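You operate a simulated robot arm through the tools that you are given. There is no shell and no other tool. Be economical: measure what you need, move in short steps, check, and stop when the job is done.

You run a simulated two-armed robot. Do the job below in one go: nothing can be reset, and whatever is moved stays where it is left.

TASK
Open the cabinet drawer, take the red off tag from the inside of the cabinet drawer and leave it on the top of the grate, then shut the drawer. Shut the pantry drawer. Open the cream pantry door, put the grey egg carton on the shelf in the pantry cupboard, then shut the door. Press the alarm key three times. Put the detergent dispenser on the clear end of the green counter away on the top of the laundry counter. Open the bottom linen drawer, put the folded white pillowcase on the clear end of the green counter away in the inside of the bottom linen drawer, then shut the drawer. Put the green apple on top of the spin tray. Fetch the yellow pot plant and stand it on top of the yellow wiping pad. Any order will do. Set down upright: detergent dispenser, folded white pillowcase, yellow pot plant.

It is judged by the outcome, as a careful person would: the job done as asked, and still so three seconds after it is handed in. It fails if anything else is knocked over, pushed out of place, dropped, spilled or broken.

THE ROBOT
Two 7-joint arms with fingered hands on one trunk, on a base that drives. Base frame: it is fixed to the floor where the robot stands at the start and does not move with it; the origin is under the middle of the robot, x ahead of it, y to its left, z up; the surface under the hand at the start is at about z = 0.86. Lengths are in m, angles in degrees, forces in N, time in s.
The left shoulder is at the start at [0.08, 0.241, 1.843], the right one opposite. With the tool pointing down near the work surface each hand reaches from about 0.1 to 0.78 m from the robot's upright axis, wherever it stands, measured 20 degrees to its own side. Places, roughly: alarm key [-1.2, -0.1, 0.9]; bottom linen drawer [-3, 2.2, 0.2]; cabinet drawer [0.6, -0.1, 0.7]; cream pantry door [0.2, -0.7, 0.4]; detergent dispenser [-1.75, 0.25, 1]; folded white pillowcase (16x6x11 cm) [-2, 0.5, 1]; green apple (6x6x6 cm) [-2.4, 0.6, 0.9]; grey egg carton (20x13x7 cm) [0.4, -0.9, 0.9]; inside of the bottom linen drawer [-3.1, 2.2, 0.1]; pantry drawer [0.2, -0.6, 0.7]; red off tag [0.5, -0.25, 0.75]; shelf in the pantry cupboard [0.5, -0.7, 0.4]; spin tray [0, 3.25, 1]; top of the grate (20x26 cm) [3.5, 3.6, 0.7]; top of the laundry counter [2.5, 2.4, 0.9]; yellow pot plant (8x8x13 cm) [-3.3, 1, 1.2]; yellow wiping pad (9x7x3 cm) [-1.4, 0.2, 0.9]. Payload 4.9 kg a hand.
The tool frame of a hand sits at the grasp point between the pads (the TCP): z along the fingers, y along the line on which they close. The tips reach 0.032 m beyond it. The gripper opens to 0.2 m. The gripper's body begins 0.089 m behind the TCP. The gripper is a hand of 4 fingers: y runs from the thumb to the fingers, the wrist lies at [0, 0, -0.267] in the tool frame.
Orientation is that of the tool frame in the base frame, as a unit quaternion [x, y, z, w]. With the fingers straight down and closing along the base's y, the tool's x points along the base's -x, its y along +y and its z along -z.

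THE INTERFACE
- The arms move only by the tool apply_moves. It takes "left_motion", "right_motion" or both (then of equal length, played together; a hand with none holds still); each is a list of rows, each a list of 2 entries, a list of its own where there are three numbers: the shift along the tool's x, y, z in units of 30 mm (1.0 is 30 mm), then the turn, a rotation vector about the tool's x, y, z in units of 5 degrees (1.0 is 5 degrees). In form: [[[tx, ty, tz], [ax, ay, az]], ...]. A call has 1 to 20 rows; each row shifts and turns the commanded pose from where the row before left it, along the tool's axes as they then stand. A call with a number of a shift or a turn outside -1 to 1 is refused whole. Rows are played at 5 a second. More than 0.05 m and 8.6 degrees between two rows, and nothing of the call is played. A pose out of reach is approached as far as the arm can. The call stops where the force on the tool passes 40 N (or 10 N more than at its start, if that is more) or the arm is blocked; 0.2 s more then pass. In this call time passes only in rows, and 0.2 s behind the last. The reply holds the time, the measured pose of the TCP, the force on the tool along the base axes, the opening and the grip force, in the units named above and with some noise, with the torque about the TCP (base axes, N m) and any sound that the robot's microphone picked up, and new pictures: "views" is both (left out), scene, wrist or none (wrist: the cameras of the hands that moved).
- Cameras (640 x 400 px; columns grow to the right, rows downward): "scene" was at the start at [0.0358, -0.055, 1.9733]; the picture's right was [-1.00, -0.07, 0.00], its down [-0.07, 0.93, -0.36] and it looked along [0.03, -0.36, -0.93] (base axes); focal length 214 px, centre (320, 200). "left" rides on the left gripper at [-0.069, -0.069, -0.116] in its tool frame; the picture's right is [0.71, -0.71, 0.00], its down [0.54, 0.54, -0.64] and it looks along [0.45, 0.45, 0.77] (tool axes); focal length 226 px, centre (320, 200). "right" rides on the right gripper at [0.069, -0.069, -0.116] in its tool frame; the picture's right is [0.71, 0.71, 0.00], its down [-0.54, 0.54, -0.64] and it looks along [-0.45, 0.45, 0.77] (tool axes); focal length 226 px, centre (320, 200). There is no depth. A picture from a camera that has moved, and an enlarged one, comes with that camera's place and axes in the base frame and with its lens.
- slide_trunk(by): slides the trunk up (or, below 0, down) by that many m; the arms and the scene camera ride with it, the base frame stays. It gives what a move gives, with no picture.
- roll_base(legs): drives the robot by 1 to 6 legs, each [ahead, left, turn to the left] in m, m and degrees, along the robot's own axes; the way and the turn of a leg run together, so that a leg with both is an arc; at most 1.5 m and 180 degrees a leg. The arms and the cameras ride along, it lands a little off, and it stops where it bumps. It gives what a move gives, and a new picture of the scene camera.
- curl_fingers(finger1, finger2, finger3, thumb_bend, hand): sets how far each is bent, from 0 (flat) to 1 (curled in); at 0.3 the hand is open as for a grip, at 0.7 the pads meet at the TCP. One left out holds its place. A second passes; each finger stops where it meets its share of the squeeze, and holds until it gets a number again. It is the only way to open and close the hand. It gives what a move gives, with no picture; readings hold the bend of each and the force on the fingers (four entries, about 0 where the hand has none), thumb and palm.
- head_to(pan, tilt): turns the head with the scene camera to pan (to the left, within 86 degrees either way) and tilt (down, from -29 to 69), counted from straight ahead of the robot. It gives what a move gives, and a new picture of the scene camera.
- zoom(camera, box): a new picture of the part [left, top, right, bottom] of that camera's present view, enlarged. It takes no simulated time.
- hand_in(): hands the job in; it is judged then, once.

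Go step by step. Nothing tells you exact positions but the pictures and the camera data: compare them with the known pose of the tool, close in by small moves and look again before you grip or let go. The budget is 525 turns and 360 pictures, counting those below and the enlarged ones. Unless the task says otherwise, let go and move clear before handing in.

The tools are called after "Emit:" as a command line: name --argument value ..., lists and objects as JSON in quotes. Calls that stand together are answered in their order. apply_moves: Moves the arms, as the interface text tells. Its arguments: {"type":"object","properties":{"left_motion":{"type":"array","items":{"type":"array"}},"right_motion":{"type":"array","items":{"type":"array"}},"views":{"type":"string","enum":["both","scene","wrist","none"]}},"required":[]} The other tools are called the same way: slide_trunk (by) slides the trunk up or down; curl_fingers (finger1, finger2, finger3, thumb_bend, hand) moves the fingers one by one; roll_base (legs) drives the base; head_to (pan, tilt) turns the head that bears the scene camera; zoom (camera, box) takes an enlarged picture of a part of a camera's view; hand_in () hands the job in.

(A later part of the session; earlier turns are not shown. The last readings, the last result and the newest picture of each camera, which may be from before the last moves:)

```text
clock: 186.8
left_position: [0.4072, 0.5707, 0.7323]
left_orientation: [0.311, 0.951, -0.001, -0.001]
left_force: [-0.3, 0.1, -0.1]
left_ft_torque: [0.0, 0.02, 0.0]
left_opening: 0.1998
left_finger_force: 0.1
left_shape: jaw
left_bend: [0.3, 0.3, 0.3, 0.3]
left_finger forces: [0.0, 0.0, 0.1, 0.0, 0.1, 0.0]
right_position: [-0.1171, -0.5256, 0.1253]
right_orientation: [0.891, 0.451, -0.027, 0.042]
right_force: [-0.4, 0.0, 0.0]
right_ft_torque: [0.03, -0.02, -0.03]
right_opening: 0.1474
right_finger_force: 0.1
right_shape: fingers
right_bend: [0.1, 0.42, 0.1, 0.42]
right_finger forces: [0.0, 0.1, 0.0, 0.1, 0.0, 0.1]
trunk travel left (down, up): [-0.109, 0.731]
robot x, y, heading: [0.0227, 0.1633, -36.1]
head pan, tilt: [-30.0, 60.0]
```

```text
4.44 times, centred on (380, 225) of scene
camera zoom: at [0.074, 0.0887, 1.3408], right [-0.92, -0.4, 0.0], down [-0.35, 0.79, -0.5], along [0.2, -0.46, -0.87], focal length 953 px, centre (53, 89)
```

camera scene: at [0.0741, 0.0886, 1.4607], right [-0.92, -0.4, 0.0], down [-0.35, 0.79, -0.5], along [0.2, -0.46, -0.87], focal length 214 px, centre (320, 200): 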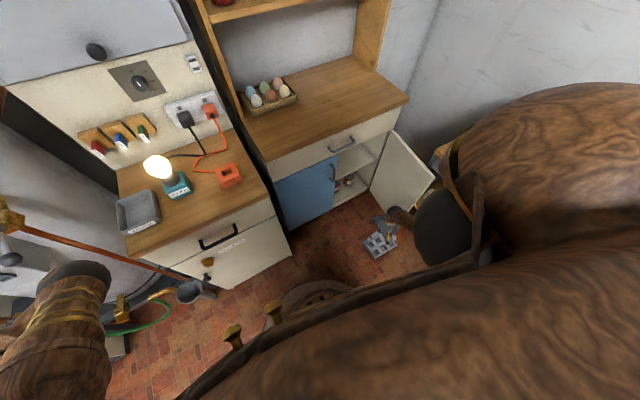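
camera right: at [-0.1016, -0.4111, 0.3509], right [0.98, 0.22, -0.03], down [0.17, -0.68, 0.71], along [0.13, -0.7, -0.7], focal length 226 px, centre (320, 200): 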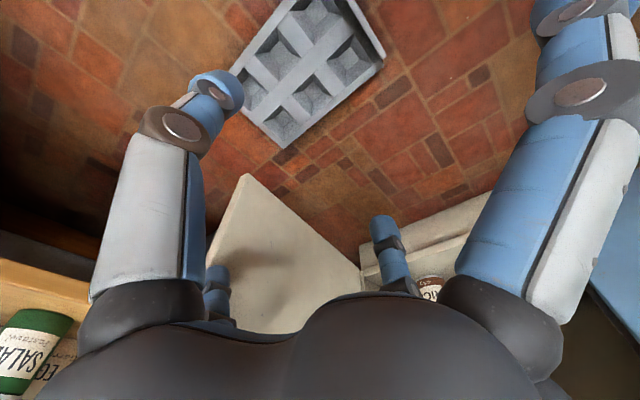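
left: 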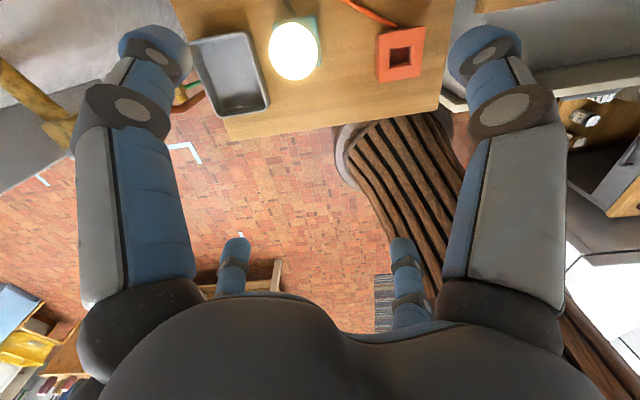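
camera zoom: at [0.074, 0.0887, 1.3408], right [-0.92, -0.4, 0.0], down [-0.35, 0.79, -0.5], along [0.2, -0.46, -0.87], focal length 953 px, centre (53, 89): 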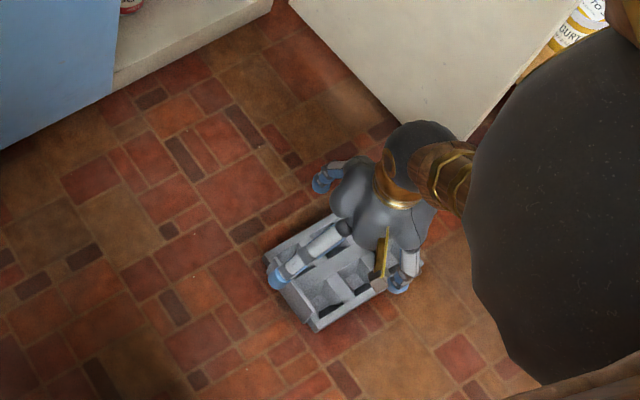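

Well centred. Lower over the carton and close thumb and finger 2 across it.

Emit:
slide_trunk --by -0.08

Emit:
curl_fingers --hand "right" --finger2 0.75 --thumb_bend 0.75

Emit:
slide_trunk --by 0.1

Emit:
zoom --camera "right" --box '[0, 0, 640, 400]'

```text
clock: 188.0
left_position: [0.4062, 0.5702, 0.6521]
left_orientation: [0.312, 0.95, -0.001, -0.001]
left_force: [-0.5, -0.2, 1.3]
left_ft_torque: [-0.02, -0.01, -0.01]
left_opening: 0.2
left_finger_force: 0.1
left_shape: jaw
left_bend: [0.3, 0.3, 0.3, 0.3]
left_finger forces: [0.1, 0.0, 0.0, 0.1, 0.0, 0.1]
right_position: [-0.1168, -0.5262, 0.044]
right_orientation: [0.891, 0.452, -0.027, 0.042]
right_force: [0.4, 0.9, 3.6]
right_ft_torque: [0.22, 0.21, -0.06]
right_opening: 0.1475
right_finger_force: 2.5
right_shape: fingers
right_bend: [0.1, 0.42, 0.1, 0.42]
right_finger forces: [0.1, 0.0, 0.0, 0.0, 3.8, 0.1]
trunk travel left (down, up): [-0.029, 0.811]
robot x, y, heading: [0.0231, 0.1646, -35.9]
head pan, tilt: [-30.0, 60.0]
```

```text
clock: 189.0
left_position: [0.4072, 0.5723, 0.6521]
left_orientation: [0.31, 0.951, -0.002, -0.001]
left_force: [0.1, -0.1, -0.1]
left_ft_torque: [0.0, 0.02, 0.01]
left_opening: 0.1998
left_finger_force: 0.1
left_shape: jaw
left_bend: [0.3, 0.3, 0.3, 0.3]
left_finger forces: [0.0, 0.0, 0.0, 0.0, 0.1, 0.0]
right_position: [-0.1185, -0.5264, 0.0469]
right_orientation: [0.891, 0.452, -0.027, 0.043]
right_force: [-9.2, 1.6, 17.9]
right_ft_torque: [0.89, 1.46, 0.34]
right_opening: 0.1426
right_finger_force: 16.4
right_shape: fingers
right_bend: [0.1, 0.46, 0.1, 0.49]
right_finger forces: [0.0, 8.0, 0.1, 0.1, 25.0, 0.1]
trunk travel left (down, up): [-0.029, 0.811]
robot x, y, heading: [0.0202, 0.1684, -36.3]
head pan, tilt: [-30.0, 60.0]
```

```text
clock: 190.3
left_position: [0.4072, 0.57, 0.7517]
left_orientation: [0.311, 0.95, -0.002, -0.001]
left_force: [0.6, -1.0, 1.0]
left_ft_torque: [-0.01, -0.03, 0.01]
left_opening: 0.1998
left_finger_force: 0.0
left_shape: jaw
left_bend: [0.3, 0.3, 0.3, 0.3]
left_finger forces: [0.1, 0.0, 0.1, 0.1, 0.0, 0.0]
right_position: [-0.1178, -0.5248, 0.146]
right_orientation: [0.891, 0.451, -0.027, 0.042]
right_force: [0.2, 0.3, -0.9]
right_ft_torque: [0.01, -0.01, 0.0]
right_opening: 0.14
right_finger_force: 12.8
right_shape: fingers
right_bend: [0.1, 0.45, 0.1, 0.51]
right_finger forces: [0.1, 12.6, 0.0, 0.0, 12.6, 0.0]
trunk travel left (down, up): [-0.129, 0.711]
robot x, y, heading: [0.0201, 0.1622, -36.1]
head pan, tilt: [-30.0, 60.0]
```

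```text
1.00 times, centred on (320, 200) of right (not enlarged: the box is as wide or as high as the picture)
camera zoom: at [-0.1311, -0.4185, 0.2515], right [0.99, 0.15, -0.02], down [0.12, -0.69, 0.71], along [0.09, -0.71, -0.7], focal length 226 px, centre (320, 200)
```

zoom: 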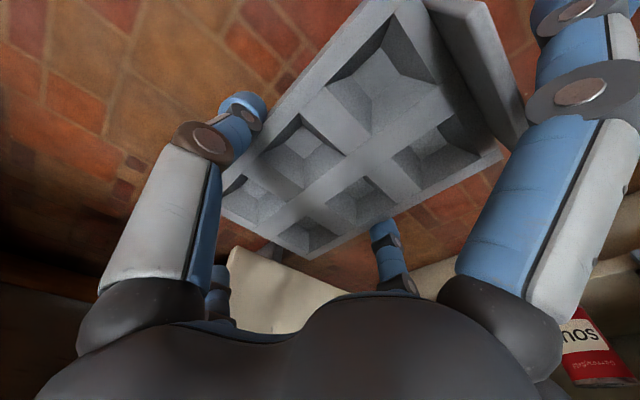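

Firmly gripped. I lift it, bring it left to open floor, back up, turn it 90° and set it down with its long side pointing ahead.

Emit:
slide_trunk --by 0.1

Emit:
apply_moves --right_motion '[[[1, 0, 0], [0, 0, 0]], [[1, 0, 0], [0, 0, 0]], [[1, 0, 0], [0, 0, 0]], [[1, 0, 0], [0, 0, 0]], [[1, 0, 0], [0, 0, 0]], [[1, 0, 0], [0, 0, 0]], [[1, 0, 0], [0, 0, 0]], [[1, 0, 0], [0, 0, 0]], [[1, 0, 0], [0, 0, 0]], [[1, 0, 0], [0, 0, 0]]]' --views "none"

Emit:
roll_base --legs '[[-0.25, 0.1, 0]]'

Emit:
apply_moves --right_motion '[[[0, 0, 0], [0, 0, -1]], [[0, 0, 0], [0, 0, -1]], [[0, 0, 0], [0, 0, -1]], [[0, 0, 0], [0, 0, -1]], [[0, 0, 0], [0, 0, -1]], [[0, 0, 0], [0, 0, -1]], [[0, 0, 0], [0, 0, -1]], [[0, 0, 0], [0, 0, -1]], [[0, 0, 0], [0, 0, -1]], [[0, 0, 0], [0, 0, -1]], [[0, 0, 0], [0, 0, -1]], [[0, 0, 0], [0, 0, -1]], [[0, 0, 0], [0, 0, -1]], [[0, 0, 0], [0, 0, -1]], [[0, 0, 0], [0, 0, -1]], [[0, 0, 0], [0, 0, -1]], [[0, 0, 0], [0, 0, -1]]]' --views "scene"

```text
clock: 191.6
left_position: [0.4065, 0.5706, 0.8512]
left_orientation: [0.31, 0.951, -0.002, -0.001]
left_force: [-0.4, 0.2, 0.3]
left_ft_torque: [0.03, 0.01, 0.01]
left_opening: 0.2
left_finger_force: 0.1
left_shape: jaw
left_bend: [0.3, 0.3, 0.3, 0.3]
left_finger forces: [0.1, 0.0, 0.0, 0.1, 0.0, 0.1]
right_position: [-0.117, -0.5258, 0.2448]
right_orientation: [0.891, 0.451, -0.026, 0.042]
right_force: [0.1, -0.2, -1.1]
right_ft_torque: [-0.02, 0.03, 0.0]
right_opening: 0.14
right_finger_force: 12.9
right_shape: fingers
right_bend: [0.1, 0.45, 0.1, 0.51]
right_finger forces: [0.0, 12.6, 0.0, 0.0, 12.6, 0.1]
trunk travel left (down, up): [-0.229, 0.611]
robot x, y, heading: [0.0204, 0.1667, -36.4]
head pan, tilt: [-30.0, 60.0]
```

```text
clock: 193.8
left_position: [0.4078, 0.5708, 0.8521]
left_orientation: [0.311, 0.95, -0.001, -0.002]
left_force: [-0.7, -0.6, 0.8]
left_ft_torque: [0.01, 0.02, 0.01]
left_opening: 0.1999
left_finger_force: 0.1
left_shape: jaw
left_bend: [0.3, 0.3, 0.3, 0.3]
left_finger forces: [0.0, 0.1, 0.0, 0.0, 0.0, 0.0]
right_position: [0.0599, -0.2853, 0.2207]
right_orientation: [0.891, 0.451, -0.027, 0.042]
right_force: [0.3, -0.7, -0.4]
right_ft_torque: [-0.02, 0.0, 0.01]
right_opening: 0.14
right_finger_force: 12.1
right_shape: fingers
right_bend: [0.1, 0.45, 0.1, 0.51]
right_finger forces: [0.0, 12.3, 0.0, 0.0, 12.3, 0.0]
trunk travel left (down, up): [-0.229, 0.611]
robot x, y, heading: [0.0226, 0.1622, -36.2]
head pan, tilt: [-30.0, 60.0]
```

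```text
clock: 195.7
left_position: [0.2647, 0.7976, 0.8522]
left_orientation: [0.311, 0.951, -0.002, -0.001]
left_force: [0.6, -0.6, 0.2]
left_ft_torque: [0.01, -0.03, -0.01]
left_opening: 0.1998
left_finger_force: 0.0
left_shape: jaw
left_bend: [0.3, 0.3, 0.3, 0.3]
left_finger forces: [0.0, 0.1, 0.0, 0.1, 0.0, 0.0]
right_position: [-0.0809, -0.0574, 0.2199]
right_orientation: [0.891, 0.451, -0.027, 0.041]
right_force: [-0.7, 0.5, -0.3]
right_ft_torque: [-0.01, -0.01, -0.04]
right_opening: 0.1402
right_finger_force: 11.9
right_shape: fingers
right_bend: [0.1, 0.45, 0.1, 0.51]
right_finger forces: [0.0, 12.2, 0.0, 0.0, 12.4, 0.0]
trunk travel left (down, up): [-0.229, 0.611]
robot x, y, heading: [-0.1206, 0.3939, -36.5]
head pan, tilt: [-30.0, 60.0]
camera scene: at [-0.0677, 0.3167, 1.4607], right [-0.92, -0.4, 0.0], down [-0.35, 0.79, -0.5], along [0.2, -0.46, -0.87], focal length 214 px, centre (320, 200)
```

scene: 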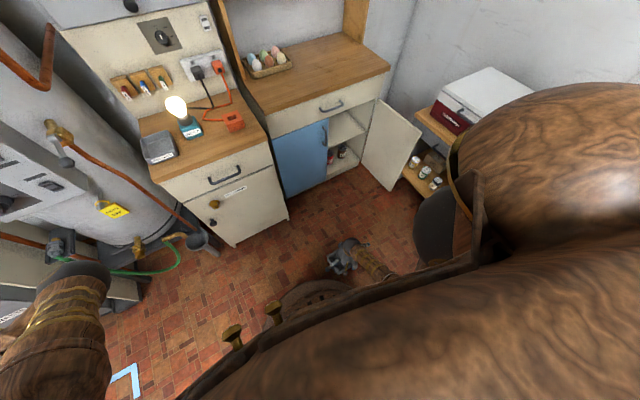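

```text
clock: 199.3
left_position: [0.2652, 0.7984, 0.8518]
left_orientation: [0.31, 0.951, -0.002, -0.002]
left_force: [-0.1, -0.4, -0.3]
left_ft_torque: [0.02, -0.01, 0.0]
left_opening: 0.1998
left_finger_force: 0.0
left_shape: jaw
left_bend: [0.3, 0.3, 0.3, 0.3]
left_finger forces: [0.0, 0.0, 0.0, 0.0, 0.0, 0.0]
right_position: [-0.0812, -0.058, 0.2182]
right_orientation: [0.35, 0.935, -0.047, 0.014]
right_force: [-1.4, 0.3, -0.1]
right_ft_torque: [0.02, -0.03, -0.01]
right_opening: 0.1402
right_finger_force: 12.1
right_shape: fingers
right_bend: [0.1, 0.45, 0.1, 0.51]
right_finger forces: [0.0, 12.4, 0.0, 0.1, 12.3, 0.1]
trunk travel left (down, up): [-0.229, 0.611]
robot x, y, heading: [-0.119, 0.3941, -36.5]
head pan, tilt: [-30.0, 60.0]
camera scene: at [-0.0672, 0.3158, 1.4607], right [-0.92, -0.4, 0.0], down [-0.35, 0.79, -0.5], along [0.2, -0.46, -0.87], focal length 214 px, centre (320, 200)
```

scene: 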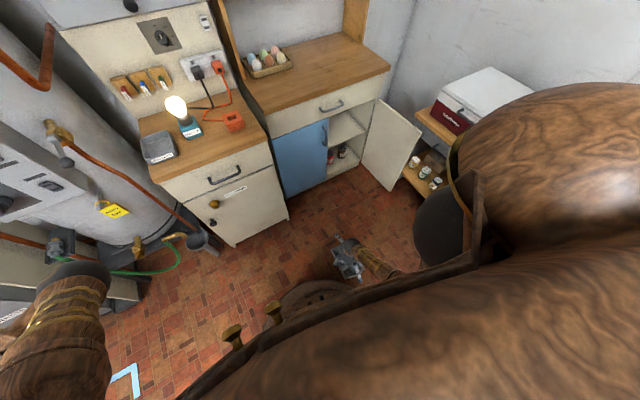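

Emit:
apply_moves --right_motion '[[[-1, 0, 0], [0, 0, 0]], [[-1, 0, 0], [0, 0, 0]], [[-1, 0, 0], [0, 0, 0]], [[-1, 0, 0], [0, 0, 0]]]' --views "none"

Emit:
slide_trunk --by -0.17

Emit:
head_to --pan -20 --tilt 60

```text
clock: 200.3
left_position: [0.2666, 0.7977, 0.8524]
left_orientation: [0.311, 0.95, -0.002, -0.002]
left_force: [1.0, -0.3, -0.1]
left_ft_torque: [0.02, 0.04, -0.02]
left_opening: 0.1999
left_finger_force: 0.0
left_shape: jaw
left_bend: [0.3, 0.3, 0.3, 0.3]
left_finger forces: [0.0, 0.0, 0.0, 0.0, 0.0, 0.0]
right_position: [0.0088, -0.1381, 0.2271]
right_orientation: [0.352, 0.935, -0.047, 0.012]
right_force: [-0.2, 0.7, -0.9]
right_ft_torque: [-0.01, -0.03, -0.02]
right_opening: 0.1403
right_finger_force: 12.3
right_shape: fingers
right_bend: [0.1, 0.45, 0.1, 0.51]
right_finger forces: [0.1, 12.5, 0.1, 0.0, 12.3, 0.1]
trunk travel left (down, up): [-0.229, 0.611]
robot x, y, heading: [-0.1203, 0.3932, -36.0]
head pan, tilt: [-30.0, 60.0]
```

```text
clock: 202.2
left_position: [0.2666, 0.7986, 0.6815]
left_orientation: [0.311, 0.951, -0.001, -0.001]
left_force: [-0.3, 0.2, 0.5]
left_ft_torque: [0.0, 0.0, 0.0]
left_opening: 0.1998
left_finger_force: 0.0
left_shape: jaw
left_bend: [0.3, 0.3, 0.3, 0.3]
left_finger forces: [0.0, 0.0, 0.0, 0.1, 0.0, 0.0]
right_position: [0.0071, -0.1376, 0.0575]
right_orientation: [0.351, 0.935, -0.047, 0.012]
right_force: [-0.7, -1.1, -1.0]
right_ft_torque: [0.01, 0.0, -0.02]
right_opening: 0.1402
right_finger_force: 12.3
right_shape: fingers
right_bend: [0.1, 0.45, 0.1, 0.51]
right_finger forces: [0.1, 12.5, 0.0, 0.0, 12.4, 0.1]
trunk travel left (down, up): [-0.059, 0.781]
robot x, y, heading: [-0.1171, 0.3897, -36.3]
head pan, tilt: [-30.0, 60.0]
```

```text
clock: 203.0
left_position: [0.2662, 0.7979, 0.6817]
left_orientation: [0.311, 0.95, -0.002, -0.001]
left_force: [-0.7, -0.1, -0.1]
left_ft_torque: [-0.01, 0.02, -0.01]
left_opening: 0.2
left_finger_force: 0.0
left_shape: jaw
left_bend: [0.3, 0.3, 0.3, 0.3]
left_finger forces: [0.0, 0.1, 0.1, 0.0, 0.0, 0.0]
right_position: [0.0081, -0.1372, 0.0564]
right_orientation: [0.351, 0.935, -0.047, 0.013]
right_force: [0.4, 0.6, -0.7]
right_ft_torque: [0.02, 0.03, -0.03]
right_opening: 0.1403
right_finger_force: 12.4
right_shape: fingers
right_bend: [0.1, 0.45, 0.1, 0.51]
right_finger forces: [0.0, 12.3, 0.0, 0.0, 12.4, 0.0]
trunk travel left (down, up): [-0.059, 0.781]
robot x, y, heading: [-0.1181, 0.3912, -36.3]
head pan, tilt: [-20.0, 60.0]
camera scene: at [-0.057, 0.3215, 1.2907], right [-0.83, -0.55, 0.0], down [-0.48, 0.72, -0.5], along [0.28, -0.42, -0.87], focal length 214 px, centre (320, 200)
```

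scene: 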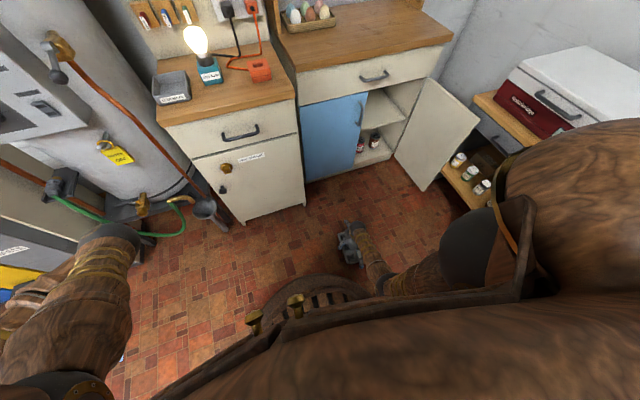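

Emit:
slide_trunk --by -0.012

Emit:
curl_fingers --hand "right" --finger2 0.38 --thumb_bend 0.4

Emit:
slide_trunk --by 0.15

Emit:
curl_fingers --hand "right" --finger1 1.0

Emit:
apply_moves --right_motion '[[[0.3, 0, 0], [0, -1, 0]], [[0.3, 0, 0], [0, -1, 0]], [[0.3, 0, 0.05], [0, -1, 0]], [[0.3, 0, -0.1], [0, -1, 0]], [[0.3, 0, -0.1], [0, -1, 0]], [[0.2, 0, -0.1], [0, -1, 0]], [[0.2, 0, -0.1], [0, -1, 0]], [[0.2, 0, -0.2], [0, -1, 0]], [[0, 0, 0], [0, -0.3, 0]]]' --views "both"

```text
clock: 203.5
left_position: [0.2653, 0.7968, 0.6701]
left_orientation: [0.312, 0.95, -0.002, -0.001]
left_force: [1.1, 0.1, 0.2]
left_ft_torque: [0.02, 0.03, 0.0]
left_opening: 0.1999
left_finger_force: 0.1
left_shape: jaw
left_bend: [0.3, 0.3, 0.3, 0.3]
left_finger forces: [0.1, 0.0, 0.0, 0.0, 0.1, 0.1]
right_position: [0.0107, -0.1407, 0.0487]
right_orientation: [0.353, 0.934, -0.047, 0.017]
right_force: [-5.3, 1.1, 20.5]
right_ft_torque: [1.34, -0.81, 0.05]
right_opening: 0.1398
right_finger_force: 19.4
right_shape: fingers
right_bend: [0.1, 0.44, 0.1, 0.51]
right_finger forces: [0.1, 26.8, 0.1, 0.0, 12.5, 0.1]
trunk travel left (down, up): [-0.047, 0.793]
robot x, y, heading: [-0.1183, 0.3906, -36.3]
head pan, tilt: [-20.0, 60.0]
stopped: the force on the tool passed its limit at 42 N (the readings are from after the stop); the commanded pose is now the measured one
```

```text
clock: 204.5
left_position: [0.2664, 0.7975, 0.672]
left_orientation: [0.312, 0.95, -0.001, -0.001]
left_force: [-0.4, -0.3, 0.3]
left_ft_torque: [-0.02, -0.01, -0.04]
left_opening: 0.1999
left_finger_force: 0.0
left_shape: jaw
left_bend: [0.3, 0.3, 0.3, 0.3]
left_finger forces: [0.0, 0.0, 0.0, 0.0, 0.0, 0.1]
right_position: [0.0109, -0.1394, 0.0472]
right_orientation: [0.354, 0.934, -0.048, 0.016]
right_force: [0.3, 0.7, -0.1]
right_ft_torque: [-0.02, -0.01, -0.01]
right_opening: 0.1497
right_finger_force: 0.1
right_shape: fingers
right_bend: [0.1, 0.38, 0.1, 0.4]
right_finger forces: [0.0, 0.0, 0.1, 0.0, 0.0, 0.0]
trunk travel left (down, up): [-0.047, 0.793]
robot x, y, heading: [-0.1195, 0.3917, -36.2]
head pan, tilt: [-20.0, 60.0]
```

```text
clock: 206.3
left_position: [0.2658, 0.7968, 0.8193]
left_orientation: [0.31, 0.951, -0.002, -0.001]
left_force: [0.2, 0.4, 0.0]
left_ft_torque: [-0.01, 0.03, -0.02]
left_opening: 0.2001
left_finger_force: 0.0
left_shape: jaw
left_bend: [0.3, 0.3, 0.3, 0.3]
left_finger forces: [0.1, 0.1, 0.0, 0.1, 0.0, 0.0]
right_position: [0.0101, -0.1391, 0.1974]
right_orientation: [0.353, 0.934, -0.048, 0.016]
right_force: [0.9, -0.7, 0.1]
right_ft_torque: [0.02, 0.01, 0.0]
right_opening: 0.15
right_finger_force: 0.1
right_shape: fingers
right_bend: [0.1, 0.38, 0.1, 0.4]
right_finger forces: [0.0, 0.0, 0.1, 0.0, 0.0, 0.0]
trunk travel left (down, up): [-0.197, 0.643]
robot x, y, heading: [-0.1198, 0.3948, -36.4]
head pan, tilt: [-20.0, 60.0]
```

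```text
clock: 207.3
left_position: [0.2644, 0.7985, 0.8209]
left_orientation: [0.311, 0.95, -0.001, -0.002]
left_force: [-0.6, -0.4, 0.2]
left_ft_torque: [0.05, 0.0, 0.01]
left_opening: 0.1998
left_finger_force: 0.0
left_shape: jaw
left_bend: [0.3, 0.3, 0.3, 0.3]
left_finger forces: [0.1, 0.1, 0.1, 0.0, 0.1, 0.1]
right_position: [0.0106, -0.1399, 0.1963]
right_orientation: [0.354, 0.934, -0.048, 0.015]
right_force: [-0.2, 0.3, 0.6]
right_ft_torque: [0.03, 0.0, -0.02]
right_opening: 0.1001
right_finger_force: 0.1
right_shape: fingers
right_bend: [1.0, 0.38, 0.1, 0.4]
right_finger forces: [0.0, 0.1, 0.0, 0.0, 0.0, 0.0]
trunk travel left (down, up): [-0.197, 0.643]
robot x, y, heading: [-0.1216, 0.3966, -36.2]
head pan, tilt: [-20.0, 60.0]
```

```text
clock: 209.3
left_position: [0.266, 0.7971, 0.8192]
left_orientation: [0.311, 0.95, -0.001, -0.001]
left_force: [-1.4, 0.3, 0.5]
left_ft_torque: [0.01, -0.04, -0.01]
left_opening: 0.1999
left_finger_force: 0.0
left_shape: jaw
left_bend: [0.3, 0.3, 0.3, 0.3]
left_finger forces: [0.0, 0.1, 0.0, 0.0, 0.0, 0.1]
right_position: [-0.0395, -0.0966, 0.1904]
right_orientation: [0.313, 0.868, -0.17, 0.346]
right_force: [0.7, 0.3, 0.1]
right_ft_torque: [-0.03, 0.01, 0.03]
right_opening: 0.1001
right_finger_force: 0.1
right_shape: fingers
right_bend: [1.0, 0.38, 0.1, 0.4]
right_finger forces: [0.0, 0.0, 0.0, 0.0, 0.0, 0.1]
trunk travel left (down, up): [-0.197, 0.643]
robot x, y, heading: [-0.1205, 0.3892, -36.3]
head pan, tilt: [-20.0, 60.0]
camera scene: at [-0.057, 0.3213, 1.4292], right [-0.83, -0.56, 0.0], down [-0.48, 0.72, -0.5], along [0.28, -0.42, -0.87], focal length 214 px, centre (320, 200)
camera right: at [-0.1817, -0.058, 0.2294], right [0.07, 0.83, -0.56], down [0.35, 0.5, 0.79], along [0.94, -0.25, -0.25], focal length 226 px, centre (320, 200)
```

scene: 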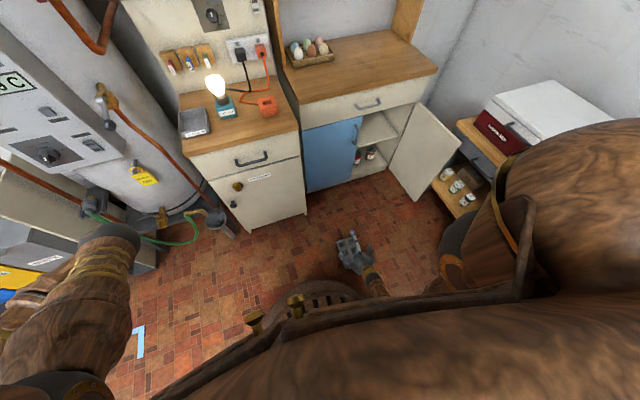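
right: 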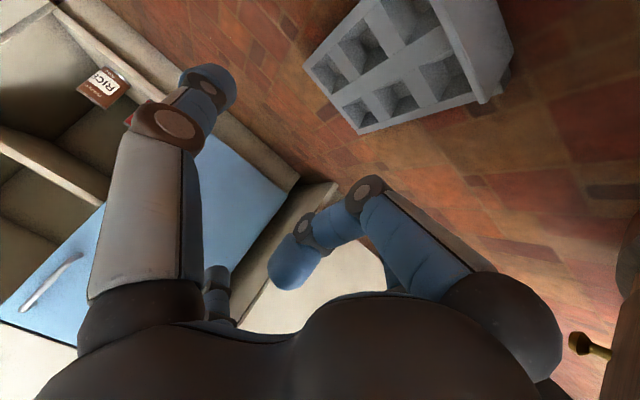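

Emit:
zoom --camera "scene" --box '[310, 210, 400, 290]'

```text
5.00 times, centred on (355, 250) of scene
camera zoom: at [-0.057, 0.3213, 1.4292], right [-0.83, -0.56, 0.0], down [-0.48, 0.72, -0.5], along [0.28, -0.42, -0.87], focal length 1072 px, centre (145, -50)
```

zoom: 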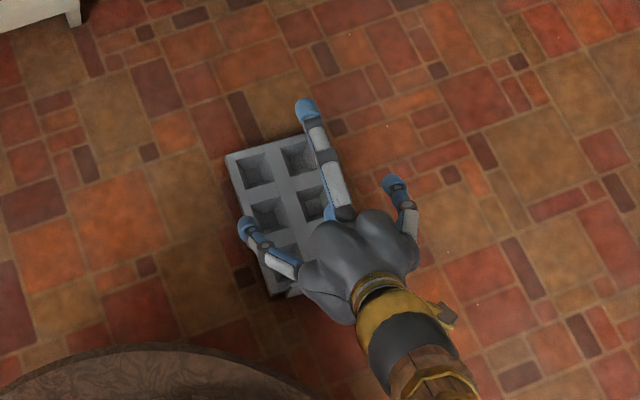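

Emit:
slide_trunk --by -0.14

Emit:
zoom --camera "scene" --box '[310, 210, 400, 290]'

Emit:
curl_fingers --hand "right" --finger2 0.75 --thumb_bend 0.75

Emit:
slide_trunk --by 0.08

Emit:
zoom --camera "scene" --box '[310, 210, 400, 290]'

```text
clock: 210.9
left_position: [0.2654, 0.8014, 0.6817]
left_orientation: [0.311, 0.95, -0.004, -0.001]
left_force: [-0.2, -0.2, 0.0]
left_ft_torque: [-0.03, -0.05, 0.01]
left_opening: 0.2
left_finger_force: 0.1
left_shape: jaw
left_bend: [0.3, 0.3, 0.3, 0.3]
left_finger forces: [0.1, 0.0, 0.1, 0.0, 0.1, 0.0]
right_position: [-0.0357, -0.1079, 0.0633]
right_orientation: [0.315, 0.863, -0.179, 0.352]
right_force: [-1.8, 1.8, 3.3]
right_ft_torque: [0.07, 0.07, -0.02]
right_opening: 0.1018
right_finger_force: 1.6
right_shape: fingers
right_bend: [1.0, 0.38, 0.1, 0.4]
right_finger forces: [3.7, 0.0, 0.0, 0.0, 0.0, 0.0]
trunk travel left (down, up): [-0.057, 0.783]
robot x, y, heading: [-0.1188, 0.393, -36.5]
head pan, tilt: [-20.0, 60.0]
```

```text
5.00 times, centred on (355, 250) of scene
camera zoom: at [-0.0568, 0.327, 1.2925], right [-0.83, -0.55, 0.0], down [-0.48, 0.72, -0.5], along [0.28, -0.42, -0.86], focal length 1072 px, centre (145, -50)
```

zoom: 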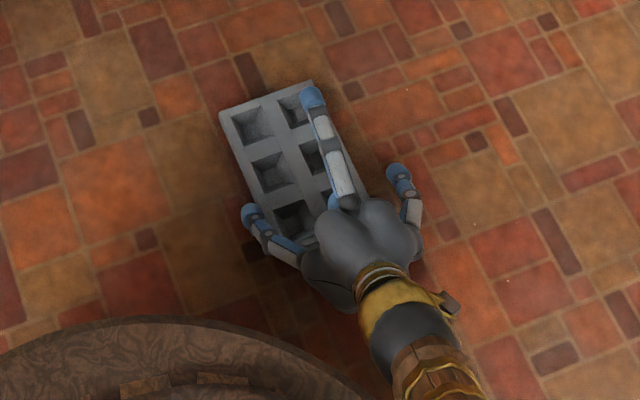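

```text
clock: 211.9
left_position: [0.2673, 0.8, 0.6793]
left_orientation: [0.312, 0.95, -0.004, -0.001]
left_force: [-0.1, -0.5, -0.5]
left_ft_torque: [0.01, -0.02, 0.0]
left_opening: 0.2
left_finger_force: 0.1
left_shape: jaw
left_bend: [0.3, 0.3, 0.3, 0.3]
left_finger forces: [0.0, 0.1, 0.0, 0.0, 0.0, 0.0]
right_position: [-0.0362, -0.1086, 0.0613]
right_orientation: [0.314, 0.863, -0.179, 0.352]
right_force: [-1.4, 0.6, 2.4]
right_ft_torque: [0.04, 0.04, -0.01]
right_opening: 0.0533
right_finger_force: 1.5
right_shape: fingers
right_bend: [1.0, 0.72, 0.1, 0.73]
right_finger forces: [2.5, 0.0, 0.0, 0.1, 0.0, 0.0]
trunk travel left (down, up): [-0.057, 0.783]
robot x, y, heading: [-0.12, 0.3928, -36.6]
head pan, tilt: [-20.0, 60.0]
```

```text
clock: 213.1
left_position: [0.2658, 0.7974, 0.76]
left_orientation: [0.311, 0.95, -0.002, -0.002]
left_force: [-0.1, 0.4, -0.7]
left_ft_torque: [0.01, 0.03, -0.01]
left_opening: 0.1996
left_finger_force: 0.0
left_shape: jaw
left_bend: [0.3, 0.3, 0.3, 0.3]
left_finger forces: [0.1, 0.0, 0.1, 0.0, 0.0, 0.0]
right_position: [-0.0395, -0.095, 0.1306]
right_orientation: [0.313, 0.869, -0.17, 0.344]
right_force: [-0.2, -0.8, 0.1]
right_ft_torque: [0.02, 0.0, 0.0]
right_opening: 0.0523
right_finger_force: 0.0
right_shape: fingers
right_bend: [1.0, 0.72, 0.1, 0.73]
right_finger forces: [0.0, 0.1, 0.0, 0.0, 0.0, 0.1]
trunk travel left (down, up): [-0.137, 0.703]
robot x, y, heading: [-0.1214, 0.394, -36.4]
head pan, tilt: [-20.0, 60.0]
```

```text
5.00 times, centred on (355, 250) of scene
camera zoom: at [-0.057, 0.321, 1.3691], right [-0.83, -0.56, 0.0], down [-0.48, 0.72, -0.5], along [0.28, -0.42, -0.87], focal length 1072 px, centre (145, -50)
```

zoom: 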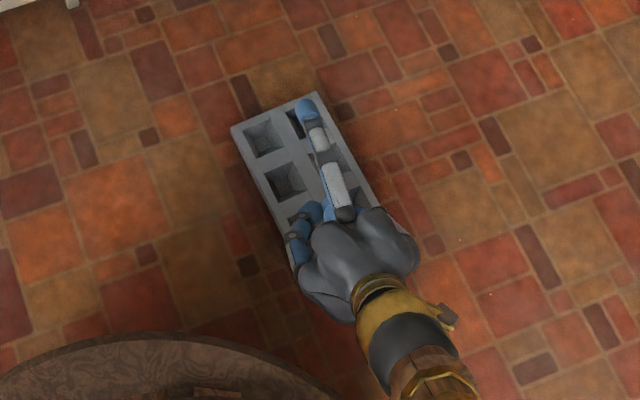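

The carton's end flap met my curled finger. I back off 3 cm so I grip nearer the end.

Emit:
curl_fingers --hand "right" --finger2 0.4 --thumb_bend 0.4

Emit:
apply_moves --right_motion '[[[0.71, -0.4, -0.7], [0, 0, 0]], [[0.1, 0, -0.1], [0, 0, 0]]]' --views "none"

Emit:
slide_trunk --by -0.08

Emit:
zoom --camera "scene" --box '[310, 210, 400, 290]'

```text
clock: 214.1
left_position: [0.2653, 0.7989, 0.7601]
left_orientation: [0.311, 0.951, -0.002, -0.003]
left_force: [-0.5, 0.4, -0.2]
left_ft_torque: [0.02, -0.01, -0.02]
left_opening: 0.1995
left_finger_force: 0.1
left_shape: jaw
left_bend: [0.3, 0.3, 0.3, 0.3]
left_finger forces: [0.0, 0.0, 0.0, 0.0, 0.1, 0.1]
right_position: [-0.0395, -0.0948, 0.1308]
right_orientation: [0.313, 0.868, -0.17, 0.345]
right_force: [-0.7, 0.3, -0.4]
right_ft_torque: [-0.01, 0.02, -0.02]
right_opening: 0.1007
right_finger_force: 0.1
right_shape: fingers
right_bend: [1.0, 0.4, 0.1, 0.4]
right_finger forces: [0.0, 0.0, 0.0, 0.1, 0.1, 0.0]
trunk travel left (down, up): [-0.137, 0.703]
robot x, y, heading: [-0.1183, 0.3904, -36.0]
head pan, tilt: [-20.0, 60.0]
```

```text
clock: 214.7
left_position: [0.2664, 0.7976, 0.7606]
left_orientation: [0.311, 0.951, -0.002, -0.001]
left_force: [0.7, 0.8, -0.2]
left_ft_torque: [0.03, 0.03, -0.04]
left_opening: 0.1999
left_finger_force: 0.1
left_shape: jaw
left_bend: [0.3, 0.3, 0.3, 0.3]
left_finger forces: [0.0, 0.0, 0.0, 0.0, 0.0, 0.0]
right_position: [-0.0741, -0.0812, 0.1309]
right_orientation: [0.313, 0.868, -0.17, 0.346]
right_force: [0.7, -0.9, 0.5]
right_ft_torque: [-0.02, 0.01, -0.03]
right_opening: 0.1004
right_finger_force: 0.0
right_shape: fingers
right_bend: [1.0, 0.4, 0.1, 0.4]
right_finger forces: [0.1, 0.0, 0.0, 0.1, 0.1, 0.0]
trunk travel left (down, up): [-0.137, 0.703]
robot x, y, heading: [-0.1219, 0.3916, -36.3]
head pan, tilt: [-20.0, 60.0]
```

```text
clock: 215.9
left_position: [0.2664, 0.8, 0.6827]
left_orientation: [0.31, 0.951, -0.005, 0.0]
left_force: [0.0, -1.1, -0.2]
left_ft_torque: [0.0, -0.03, -0.01]
left_opening: 0.1998
left_finger_force: 0.0
left_shape: jaw
left_bend: [0.3, 0.3, 0.3, 0.3]
left_finger forces: [0.0, 0.0, 0.0, 0.0, 0.1, 0.0]
right_position: [-0.0707, -0.1016, 0.068]
right_orientation: [0.317, 0.861, -0.184, 0.354]
right_force: [-0.6, -0.7, -0.4]
right_ft_torque: [0.01, 0.0, 0.02]
right_opening: 0.1007
right_finger_force: 0.1
right_shape: fingers
right_bend: [1.0, 0.4, 0.1, 0.4]
right_finger forces: [0.0, 0.1, 0.1, 0.0, 0.1, 0.0]
trunk travel left (down, up): [-0.057, 0.783]
robot x, y, heading: [-0.1229, 0.3924, -36.3]
head pan, tilt: [-20.0, 60.0]
```

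```text
5.00 times, centred on (355, 250) of scene
camera zoom: at [-0.0557, 0.3286, 1.2937], right [-0.83, -0.55, 0.0], down [-0.48, 0.72, -0.5], along [0.28, -0.42, -0.86], focal length 1072 px, centre (145, -50)
```

zoom: 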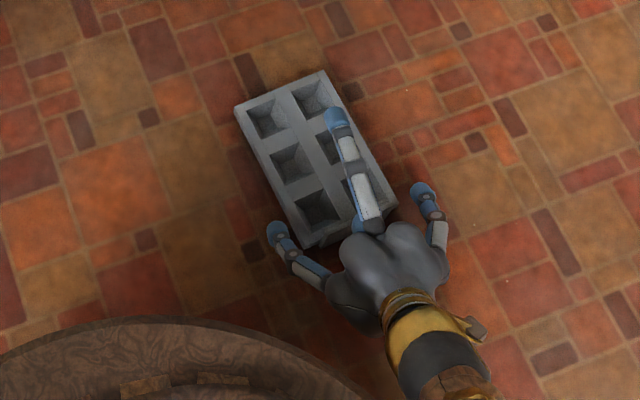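

My forearm was resting on my own base. I raise, back the base 15 cm, and reach forward instead.

Emit:
slide_trunk --by 0.08

Emit:
roll_base --legs '[[-0.16, 0, 0]]'

Emit:
apply_moves --right_motion '[[[-0.7, 0, 0.71], [0, 0, 0]], [[-0.7, 0, 0.71], [0, 0, 0]], [[-0.7, 0, 0.71], [0, 0, 0]], [[-0.7, 0, 0.71], [0, 0, 0]], [[-0.7, 0, 0.71], [0, 0, 0]], [[-0.7, 0, 0.71], [0, 0, 0]]]' --views "scene"

Emit:
zoom --camera "scene" --box '[310, 150, 400, 230]'

```text
clock: 217.1
left_position: [0.2653, 0.7971, 0.7598]
left_orientation: [0.31, 0.951, -0.001, -0.001]
left_force: [0.1, -0.4, 0.5]
left_ft_torque: [-0.02, 0.0, 0.04]
left_opening: 0.2
left_finger_force: 0.1
left_shape: jaw
left_bend: [0.3, 0.3, 0.3, 0.3]
left_finger forces: [0.0, 0.0, 0.0, 0.0, 0.0, 0.1]
right_position: [-0.074, -0.0805, 0.1307]
right_orientation: [0.313, 0.869, -0.17, 0.344]
right_force: [0.3, -0.2, -0.4]
right_ft_torque: [0.01, -0.01, 0.01]
right_opening: 0.1008
right_finger_force: 0.0
right_shape: fingers
right_bend: [1.0, 0.4, 0.1, 0.4]
right_finger forces: [0.0, 0.0, 0.1, 0.1, 0.0, 0.0]
trunk travel left (down, up): [-0.137, 0.703]
robot x, y, heading: [-0.118, 0.3926, -36.2]
head pan, tilt: [-20.0, 60.0]
```

```text
clock: 218.5
left_position: [0.1365, 0.8929, 0.7616]
left_orientation: [0.311, 0.95, -0.001, -0.001]
left_force: [0.2, 0.1, 0.4]
left_ft_torque: [0.0, -0.03, 0.01]
left_opening: 0.2
left_finger_force: 0.1
left_shape: jaw
left_bend: [0.3, 0.3, 0.3, 0.3]
left_finger forces: [0.0, 0.1, 0.0, 0.0, 0.1, 0.0]
right_position: [-0.2032, 0.0131, 0.1313]
right_orientation: [0.312, 0.868, -0.17, 0.346]
right_force: [0.5, 0.7, 0.8]
right_ft_torque: [-0.01, -0.01, -0.03]
right_opening: 0.1005
right_finger_force: 0.1
right_shape: fingers
right_bend: [1.0, 0.4, 0.1, 0.4]
right_finger forces: [0.0, 0.0, 0.0, 0.0, 0.0, 0.0]
trunk travel left (down, up): [-0.137, 0.703]
robot x, y, heading: [-0.2487, 0.4881, -36.6]
head pan, tilt: [-20.0, 60.0]
camera scene: at [-0.1881, 0.4176, 1.3694], right [-0.83, -0.55, 0.0], down [-0.48, 0.72, -0.5], along [0.28, -0.42, -0.87], focal length 214 px, centre (320, 200)
```

scene: 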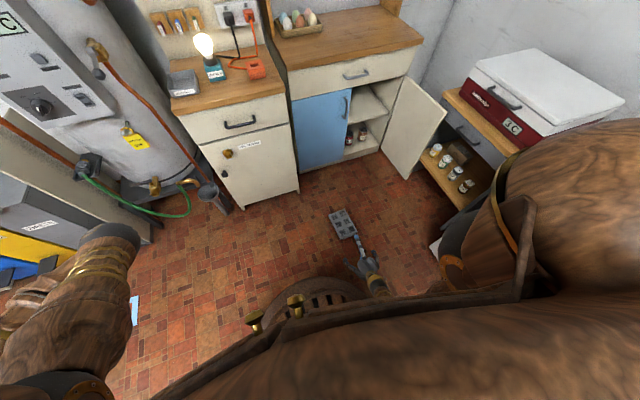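

```text
clock: 219.9
left_position: [0.1372, 0.8927, 0.7603]
left_orientation: [0.311, 0.95, -0.002, -0.002]
left_force: [0.3, 0.5, 0.0]
left_ft_torque: [-0.02, -0.01, 0.02]
left_opening: 0.1996
left_finger_force: 0.1
left_shape: jaw
left_bend: [0.3, 0.3, 0.3, 0.3]
left_finger forces: [0.0, 0.1, 0.0, 0.0, 0.0, 0.0]
right_position: [-0.0694, -0.1056, 0.1303]
right_orientation: [0.314, 0.868, -0.17, 0.344]
right_force: [-0.2, 0.3, -0.1]
right_ft_torque: [-0.03, -0.05, 0.02]
right_opening: 0.1009
right_finger_force: 0.0
right_shape: fingers
right_bend: [1.0, 0.4, 0.1, 0.4]
right_finger forces: [0.0, 0.0, 0.1, 0.0, 0.1, 0.0]
trunk travel left (down, up): [-0.137, 0.703]
robot x, y, heading: [-0.2486, 0.4889, -36.2]
head pan, tilt: [-20.0, 60.0]
camera scene: at [-0.1863, 0.4164, 1.3692], right [-0.83, -0.55, 0.0], down [-0.48, 0.72, -0.5], along [0.28, -0.42, -0.87], focal length 214 px, centre (320, 200)
```

scene: 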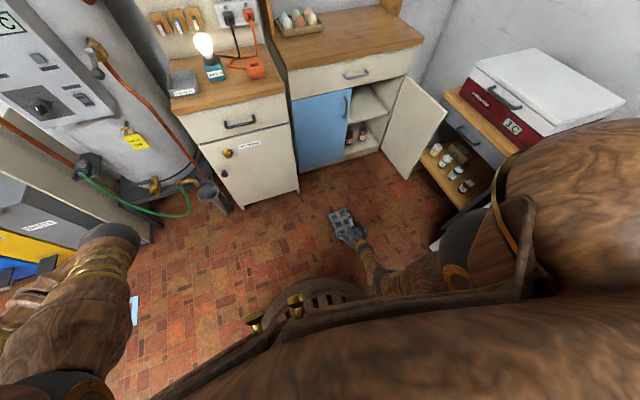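

```text
5.00 times, centred on (355, 190) of scene
camera zoom: at [-0.1863, 0.4164, 1.3692], right [-0.83, -0.55, 0.0], down [-0.48, 0.72, -0.5], along [0.28, -0.42, -0.87], focal length 1072 px, centre (145, 250)
```

zoom: 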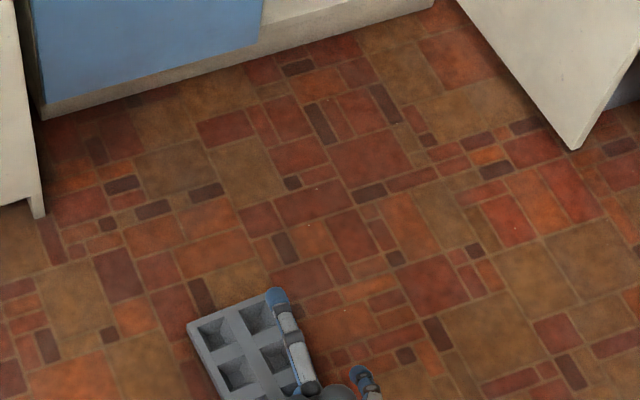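

Emit:
zoom --camera "scene" --box '[310, 190, 400, 270]'

Emit:
zoom --camera "right" --box '[0, 0, 640, 400]'

```text
5.00 times, centred on (355, 230) of scene
camera zoom: at [-0.1863, 0.4164, 1.3692], right [-0.83, -0.55, 0.0], down [-0.48, 0.72, -0.5], along [0.28, -0.42, -0.87], focal length 1072 px, centre (145, 50)
```

zoom: 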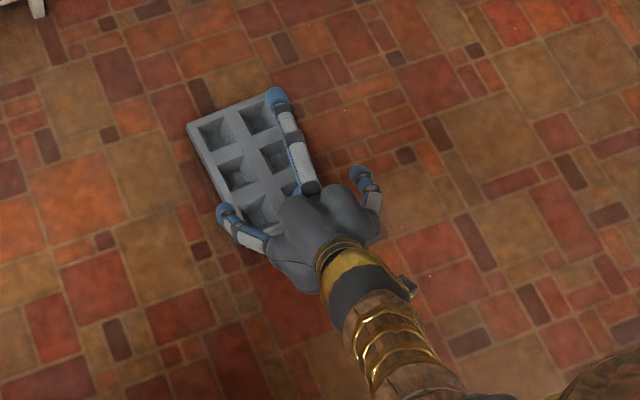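

```text
1.00 times, centred on (320, 200) of right (not enlarged: the box is as wide or as high as the picture)
camera zoom: at [-0.2116, -0.0671, 0.1688], right [0.07, 0.83, -0.55], down [0.35, 0.5, 0.79], along [0.93, -0.25, -0.26], focal length 226 px, centre (320, 200)
```

zoom: 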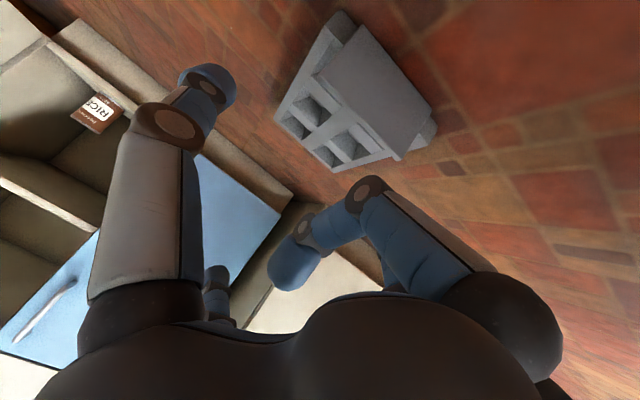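

Emit:
apply_moves --right_motion '[[[-0.6, -0.4, 0.61], [0, 0, 0]]]' --views "none"

Emit:
slide_trunk --by -0.08

Emit:
zoom --camera "scene" --box '[310, 190, 400, 270]'

```text
clock: 220.3
left_position: [0.1371, 0.8925, 0.7609]
left_orientation: [0.311, 0.95, -0.002, -0.001]
left_force: [0.7, -0.5, -0.4]
left_ft_torque: [0.05, 0.03, -0.04]
left_opening: 0.2
left_finger_force: 0.0
left_shape: jaw
left_bend: [0.3, 0.3, 0.3, 0.3]
left_finger forces: [0.0, 0.0, 0.0, 0.1, 0.1, 0.0]
right_position: [-0.0573, -0.132, 0.13]
right_orientation: [0.314, 0.868, -0.171, 0.345]
right_force: [0.4, -0.3, 0.6]
right_ft_torque: [-0.08, -0.04, 0.01]
right_opening: 0.1007
right_finger_force: 0.0
right_shape: fingers
right_bend: [1.0, 0.4, 0.1, 0.4]
right_finger forces: [0.0, 0.0, 0.1, 0.0, 0.0, 0.0]
trunk travel left (down, up): [-0.137, 0.703]
robot x, y, heading: [-0.2498, 0.4904, -36.2]
head pan, tilt: [-20.0, 60.0]
```

```text
clock: 221.4
left_position: [0.1364, 0.893, 0.6806]
left_orientation: [0.311, 0.95, -0.001, -0.001]
left_force: [-0.4, 0.7, -0.3]
left_ft_torque: [0.02, 0.01, -0.02]
left_opening: 0.2
left_finger_force: 0.1
left_shape: jaw
left_bend: [0.3, 0.3, 0.3, 0.3]
left_finger forces: [0.1, 0.1, 0.1, 0.0, 0.0, 0.0]
right_position: [-0.0581, -0.1315, 0.0509]
right_orientation: [0.313, 0.868, -0.17, 0.345]
right_force: [-3.2, 4.0, 8.7]
right_ft_torque: [0.2, 0.05, 0.01]
right_opening: 0.1057
right_finger_force: 6.2
right_shape: fingers
right_bend: [1.0, 0.39, 0.1, 0.4]
right_finger forces: [10.3, 1.0, 0.0, 0.0, 0.0, 0.0]
trunk travel left (down, up): [-0.057, 0.783]
robot x, y, heading: [-0.2504, 0.4893, -36.1]
head pan, tilt: [-20.0, 60.0]
```

```text
5.00 times, centred on (355, 230) of scene
camera zoom: at [-0.1872, 0.4172, 1.2894], right [-0.83, -0.55, 0.0], down [-0.48, 0.72, -0.5], along [0.28, -0.42, -0.87], focal length 1072 px, centre (145, 50)
```

zoom: 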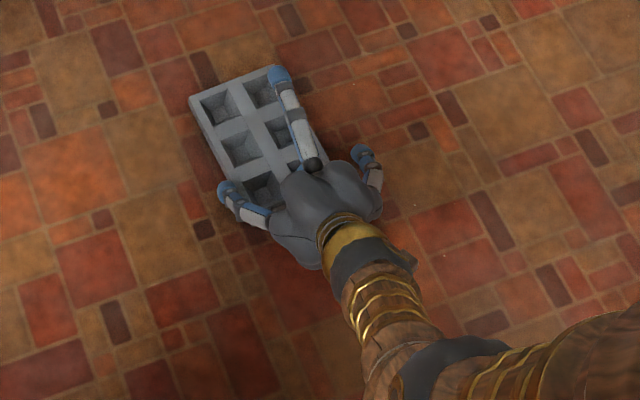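

Emit:
curl_fingers --hand "right" --finger2 0.75 --thumb_bend 0.75

Emit:
slide_trunk --by 0.08

Emit:
zoom --camera "scene" --box '[310, 190, 400, 270]'

```text
clock: 222.4
left_position: [0.1361, 0.8934, 0.681]
left_orientation: [0.312, 0.95, -0.002, 0.0]
left_force: [0.6, 0.2, 0.0]
left_ft_torque: [0.02, -0.01, 0.01]
left_opening: 0.1999
left_finger_force: 0.0
left_shape: jaw
left_bend: [0.3, 0.3, 0.3, 0.3]
left_finger forces: [0.1, 0.0, 0.1, 0.0, 0.1, 0.1]
right_position: [-0.0579, -0.1324, 0.0518]
right_orientation: [0.313, 0.868, -0.171, 0.345]
right_force: [-2.1, -5.2, 8.9]
right_ft_torque: [-0.33, 0.1, -0.08]
right_opening: 0.0793
right_finger_force: 21.3
right_shape: fingers
right_bend: [1.0, 0.4, 0.1, 0.59]
right_finger forces: [7.5, 12.7, 0.1, 0.0, 21.7, 0.0]
trunk travel left (down, up): [-0.057, 0.783]
robot x, y, heading: [-0.2505, 0.49, -36.2]
head pan, tilt: [-20.0, 60.0]
```

```text
clock: 223.6
left_position: [0.1361, 0.8934, 0.7611]
left_orientation: [0.311, 0.95, -0.002, -0.002]
left_force: [0.0, -0.2, -0.5]
left_ft_torque: [-0.01, -0.02, -0.02]
left_opening: 0.2
left_finger_force: 0.1
left_shape: jaw
left_bend: [0.3, 0.3, 0.3, 0.3]
left_finger forces: [0.0, 0.1, 0.0, 0.0, 0.0, 0.0]
right_position: [-0.0575, -0.131, 0.1309]
right_orientation: [0.313, 0.868, -0.17, 0.345]
right_force: [0.7, 0.4, -0.6]
right_ft_torque: [0.04, 0.02, 0.0]
right_opening: 0.0768
right_finger_force: 19.6
right_shape: fingers
right_bend: [1.0, 0.4, 0.1, 0.6]
right_finger forces: [7.7, 14.0, 0.1, 0.0, 18.3, 0.1]
trunk travel left (down, up): [-0.137, 0.703]
robot x, y, heading: [-0.2509, 0.4897, -36.2]
head pan, tilt: [-20.0, 60.0]
```

```text
5.00 times, centred on (355, 230) of scene
camera zoom: at [-0.1866, 0.4166, 1.3691], right [-0.83, -0.55, 0.0], down [-0.48, 0.72, -0.5], along [0.28, -0.42, -0.87], focal length 1072 px, centre (145, 50)
```

zoom: 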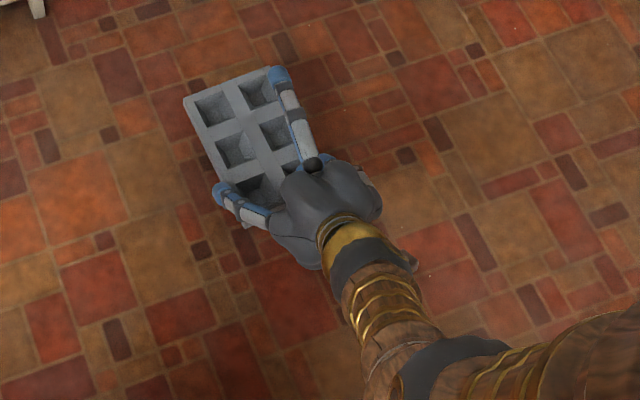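

Secure three-point grip. I raise it to shelf height and drive: ahead, right, then check before entering.

Emit:
slide_trunk --by 0.37

Emit:
roll_base --legs '[[0.28, 0, 0], [0, -0.34, 0]]'

Emit:
zoom --camera "scene" --box '[240, 120, 440, 280]'

```text
clock: 227.2
left_position: [0.1364, 0.8926, 1.1304]
left_orientation: [0.312, 0.95, -0.002, -0.001]
left_force: [-0.7, 0.5, 0.7]
left_ft_torque: [0.01, -0.01, -0.02]
left_opening: 0.1998
left_finger_force: 0.0
left_shape: jaw
left_bend: [0.3, 0.3, 0.3, 0.3]
left_finger forces: [0.0, 0.0, 0.1, 0.0, 0.1, 0.0]
right_position: [-0.0568, -0.1315, 0.4996]
right_orientation: [0.313, 0.868, -0.17, 0.345]
right_force: [1.0, -0.3, -0.3]
right_ft_torque: [0.01, 0.03, -0.01]
right_opening: 0.0766
right_finger_force: 20.2
right_shape: fingers
right_bend: [1.0, 0.4, 0.1, 0.6]
right_finger forces: [7.5, 13.9, 0.0, 0.0, 18.2, 0.0]
trunk travel left (down, up): [-0.507, 0.333]
robot x, y, heading: [-0.2513, 0.4873, -36.6]
head pan, tilt: [-20.0, 60.0]
```

```text
clock: 231.0
left_position: [0.1627, 0.4543, 1.1296]
left_orientation: [0.312, 0.95, -0.002, -0.001]
left_force: [-0.3, 0.9, 0.0]
left_ft_torque: [-0.02, 0.02, -0.02]
left_opening: 0.1998
left_finger_force: 0.2
left_shape: jaw
left_bend: [0.3, 0.3, 0.3, 0.3]
left_finger forces: [0.0, 0.0, 0.0, 0.1, 0.1, 0.0]
right_position: [-0.0312, -0.5707, 0.5017]
right_orientation: [0.314, 0.868, -0.171, 0.344]
right_force: [0.4, 0.2, -0.6]
right_ft_torque: [0.02, 0.06, -0.01]
right_opening: 0.077
right_finger_force: 20.5
right_shape: fingers
right_bend: [1.0, 0.4, 0.1, 0.6]
right_finger forces: [7.6, 13.9, 0.0, 0.1, 18.2, 0.1]
trunk travel left (down, up): [-0.507, 0.333]
robot x, y, heading: [-0.2246, 0.0472, -36.3]
head pan, tilt: [-20.0, 60.0]
camera scene: at [-0.1602, -0.0217, 1.7392], right [-0.83, -0.55, 0.0], down [-0.48, 0.72, -0.5], along [0.28, -0.42, -0.87], focal length 214 px, centre (320, 200)
```

scene: 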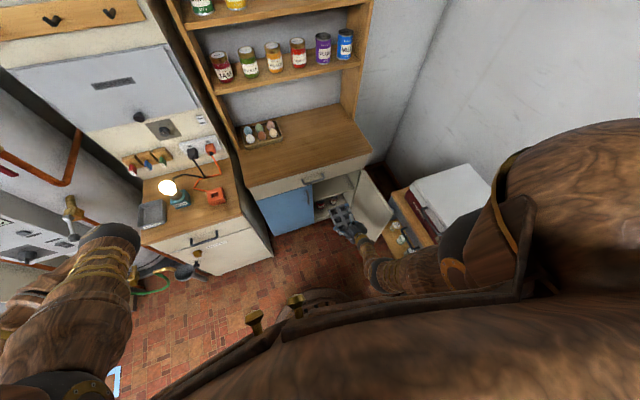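

```text
2.50 times, centred on (340, 200) of scene
camera zoom: at [-0.1602, -0.0217, 1.7392], right [-0.83, -0.55, 0.0], down [-0.48, 0.72, -0.5], along [0.28, -0.42, -0.87], focal length 536 px, centre (270, 200)
```

zoom: 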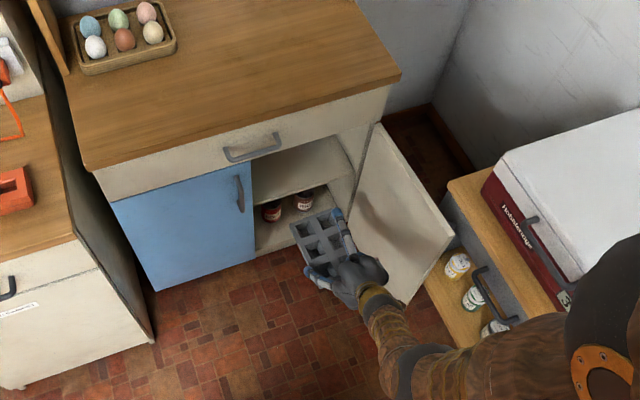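

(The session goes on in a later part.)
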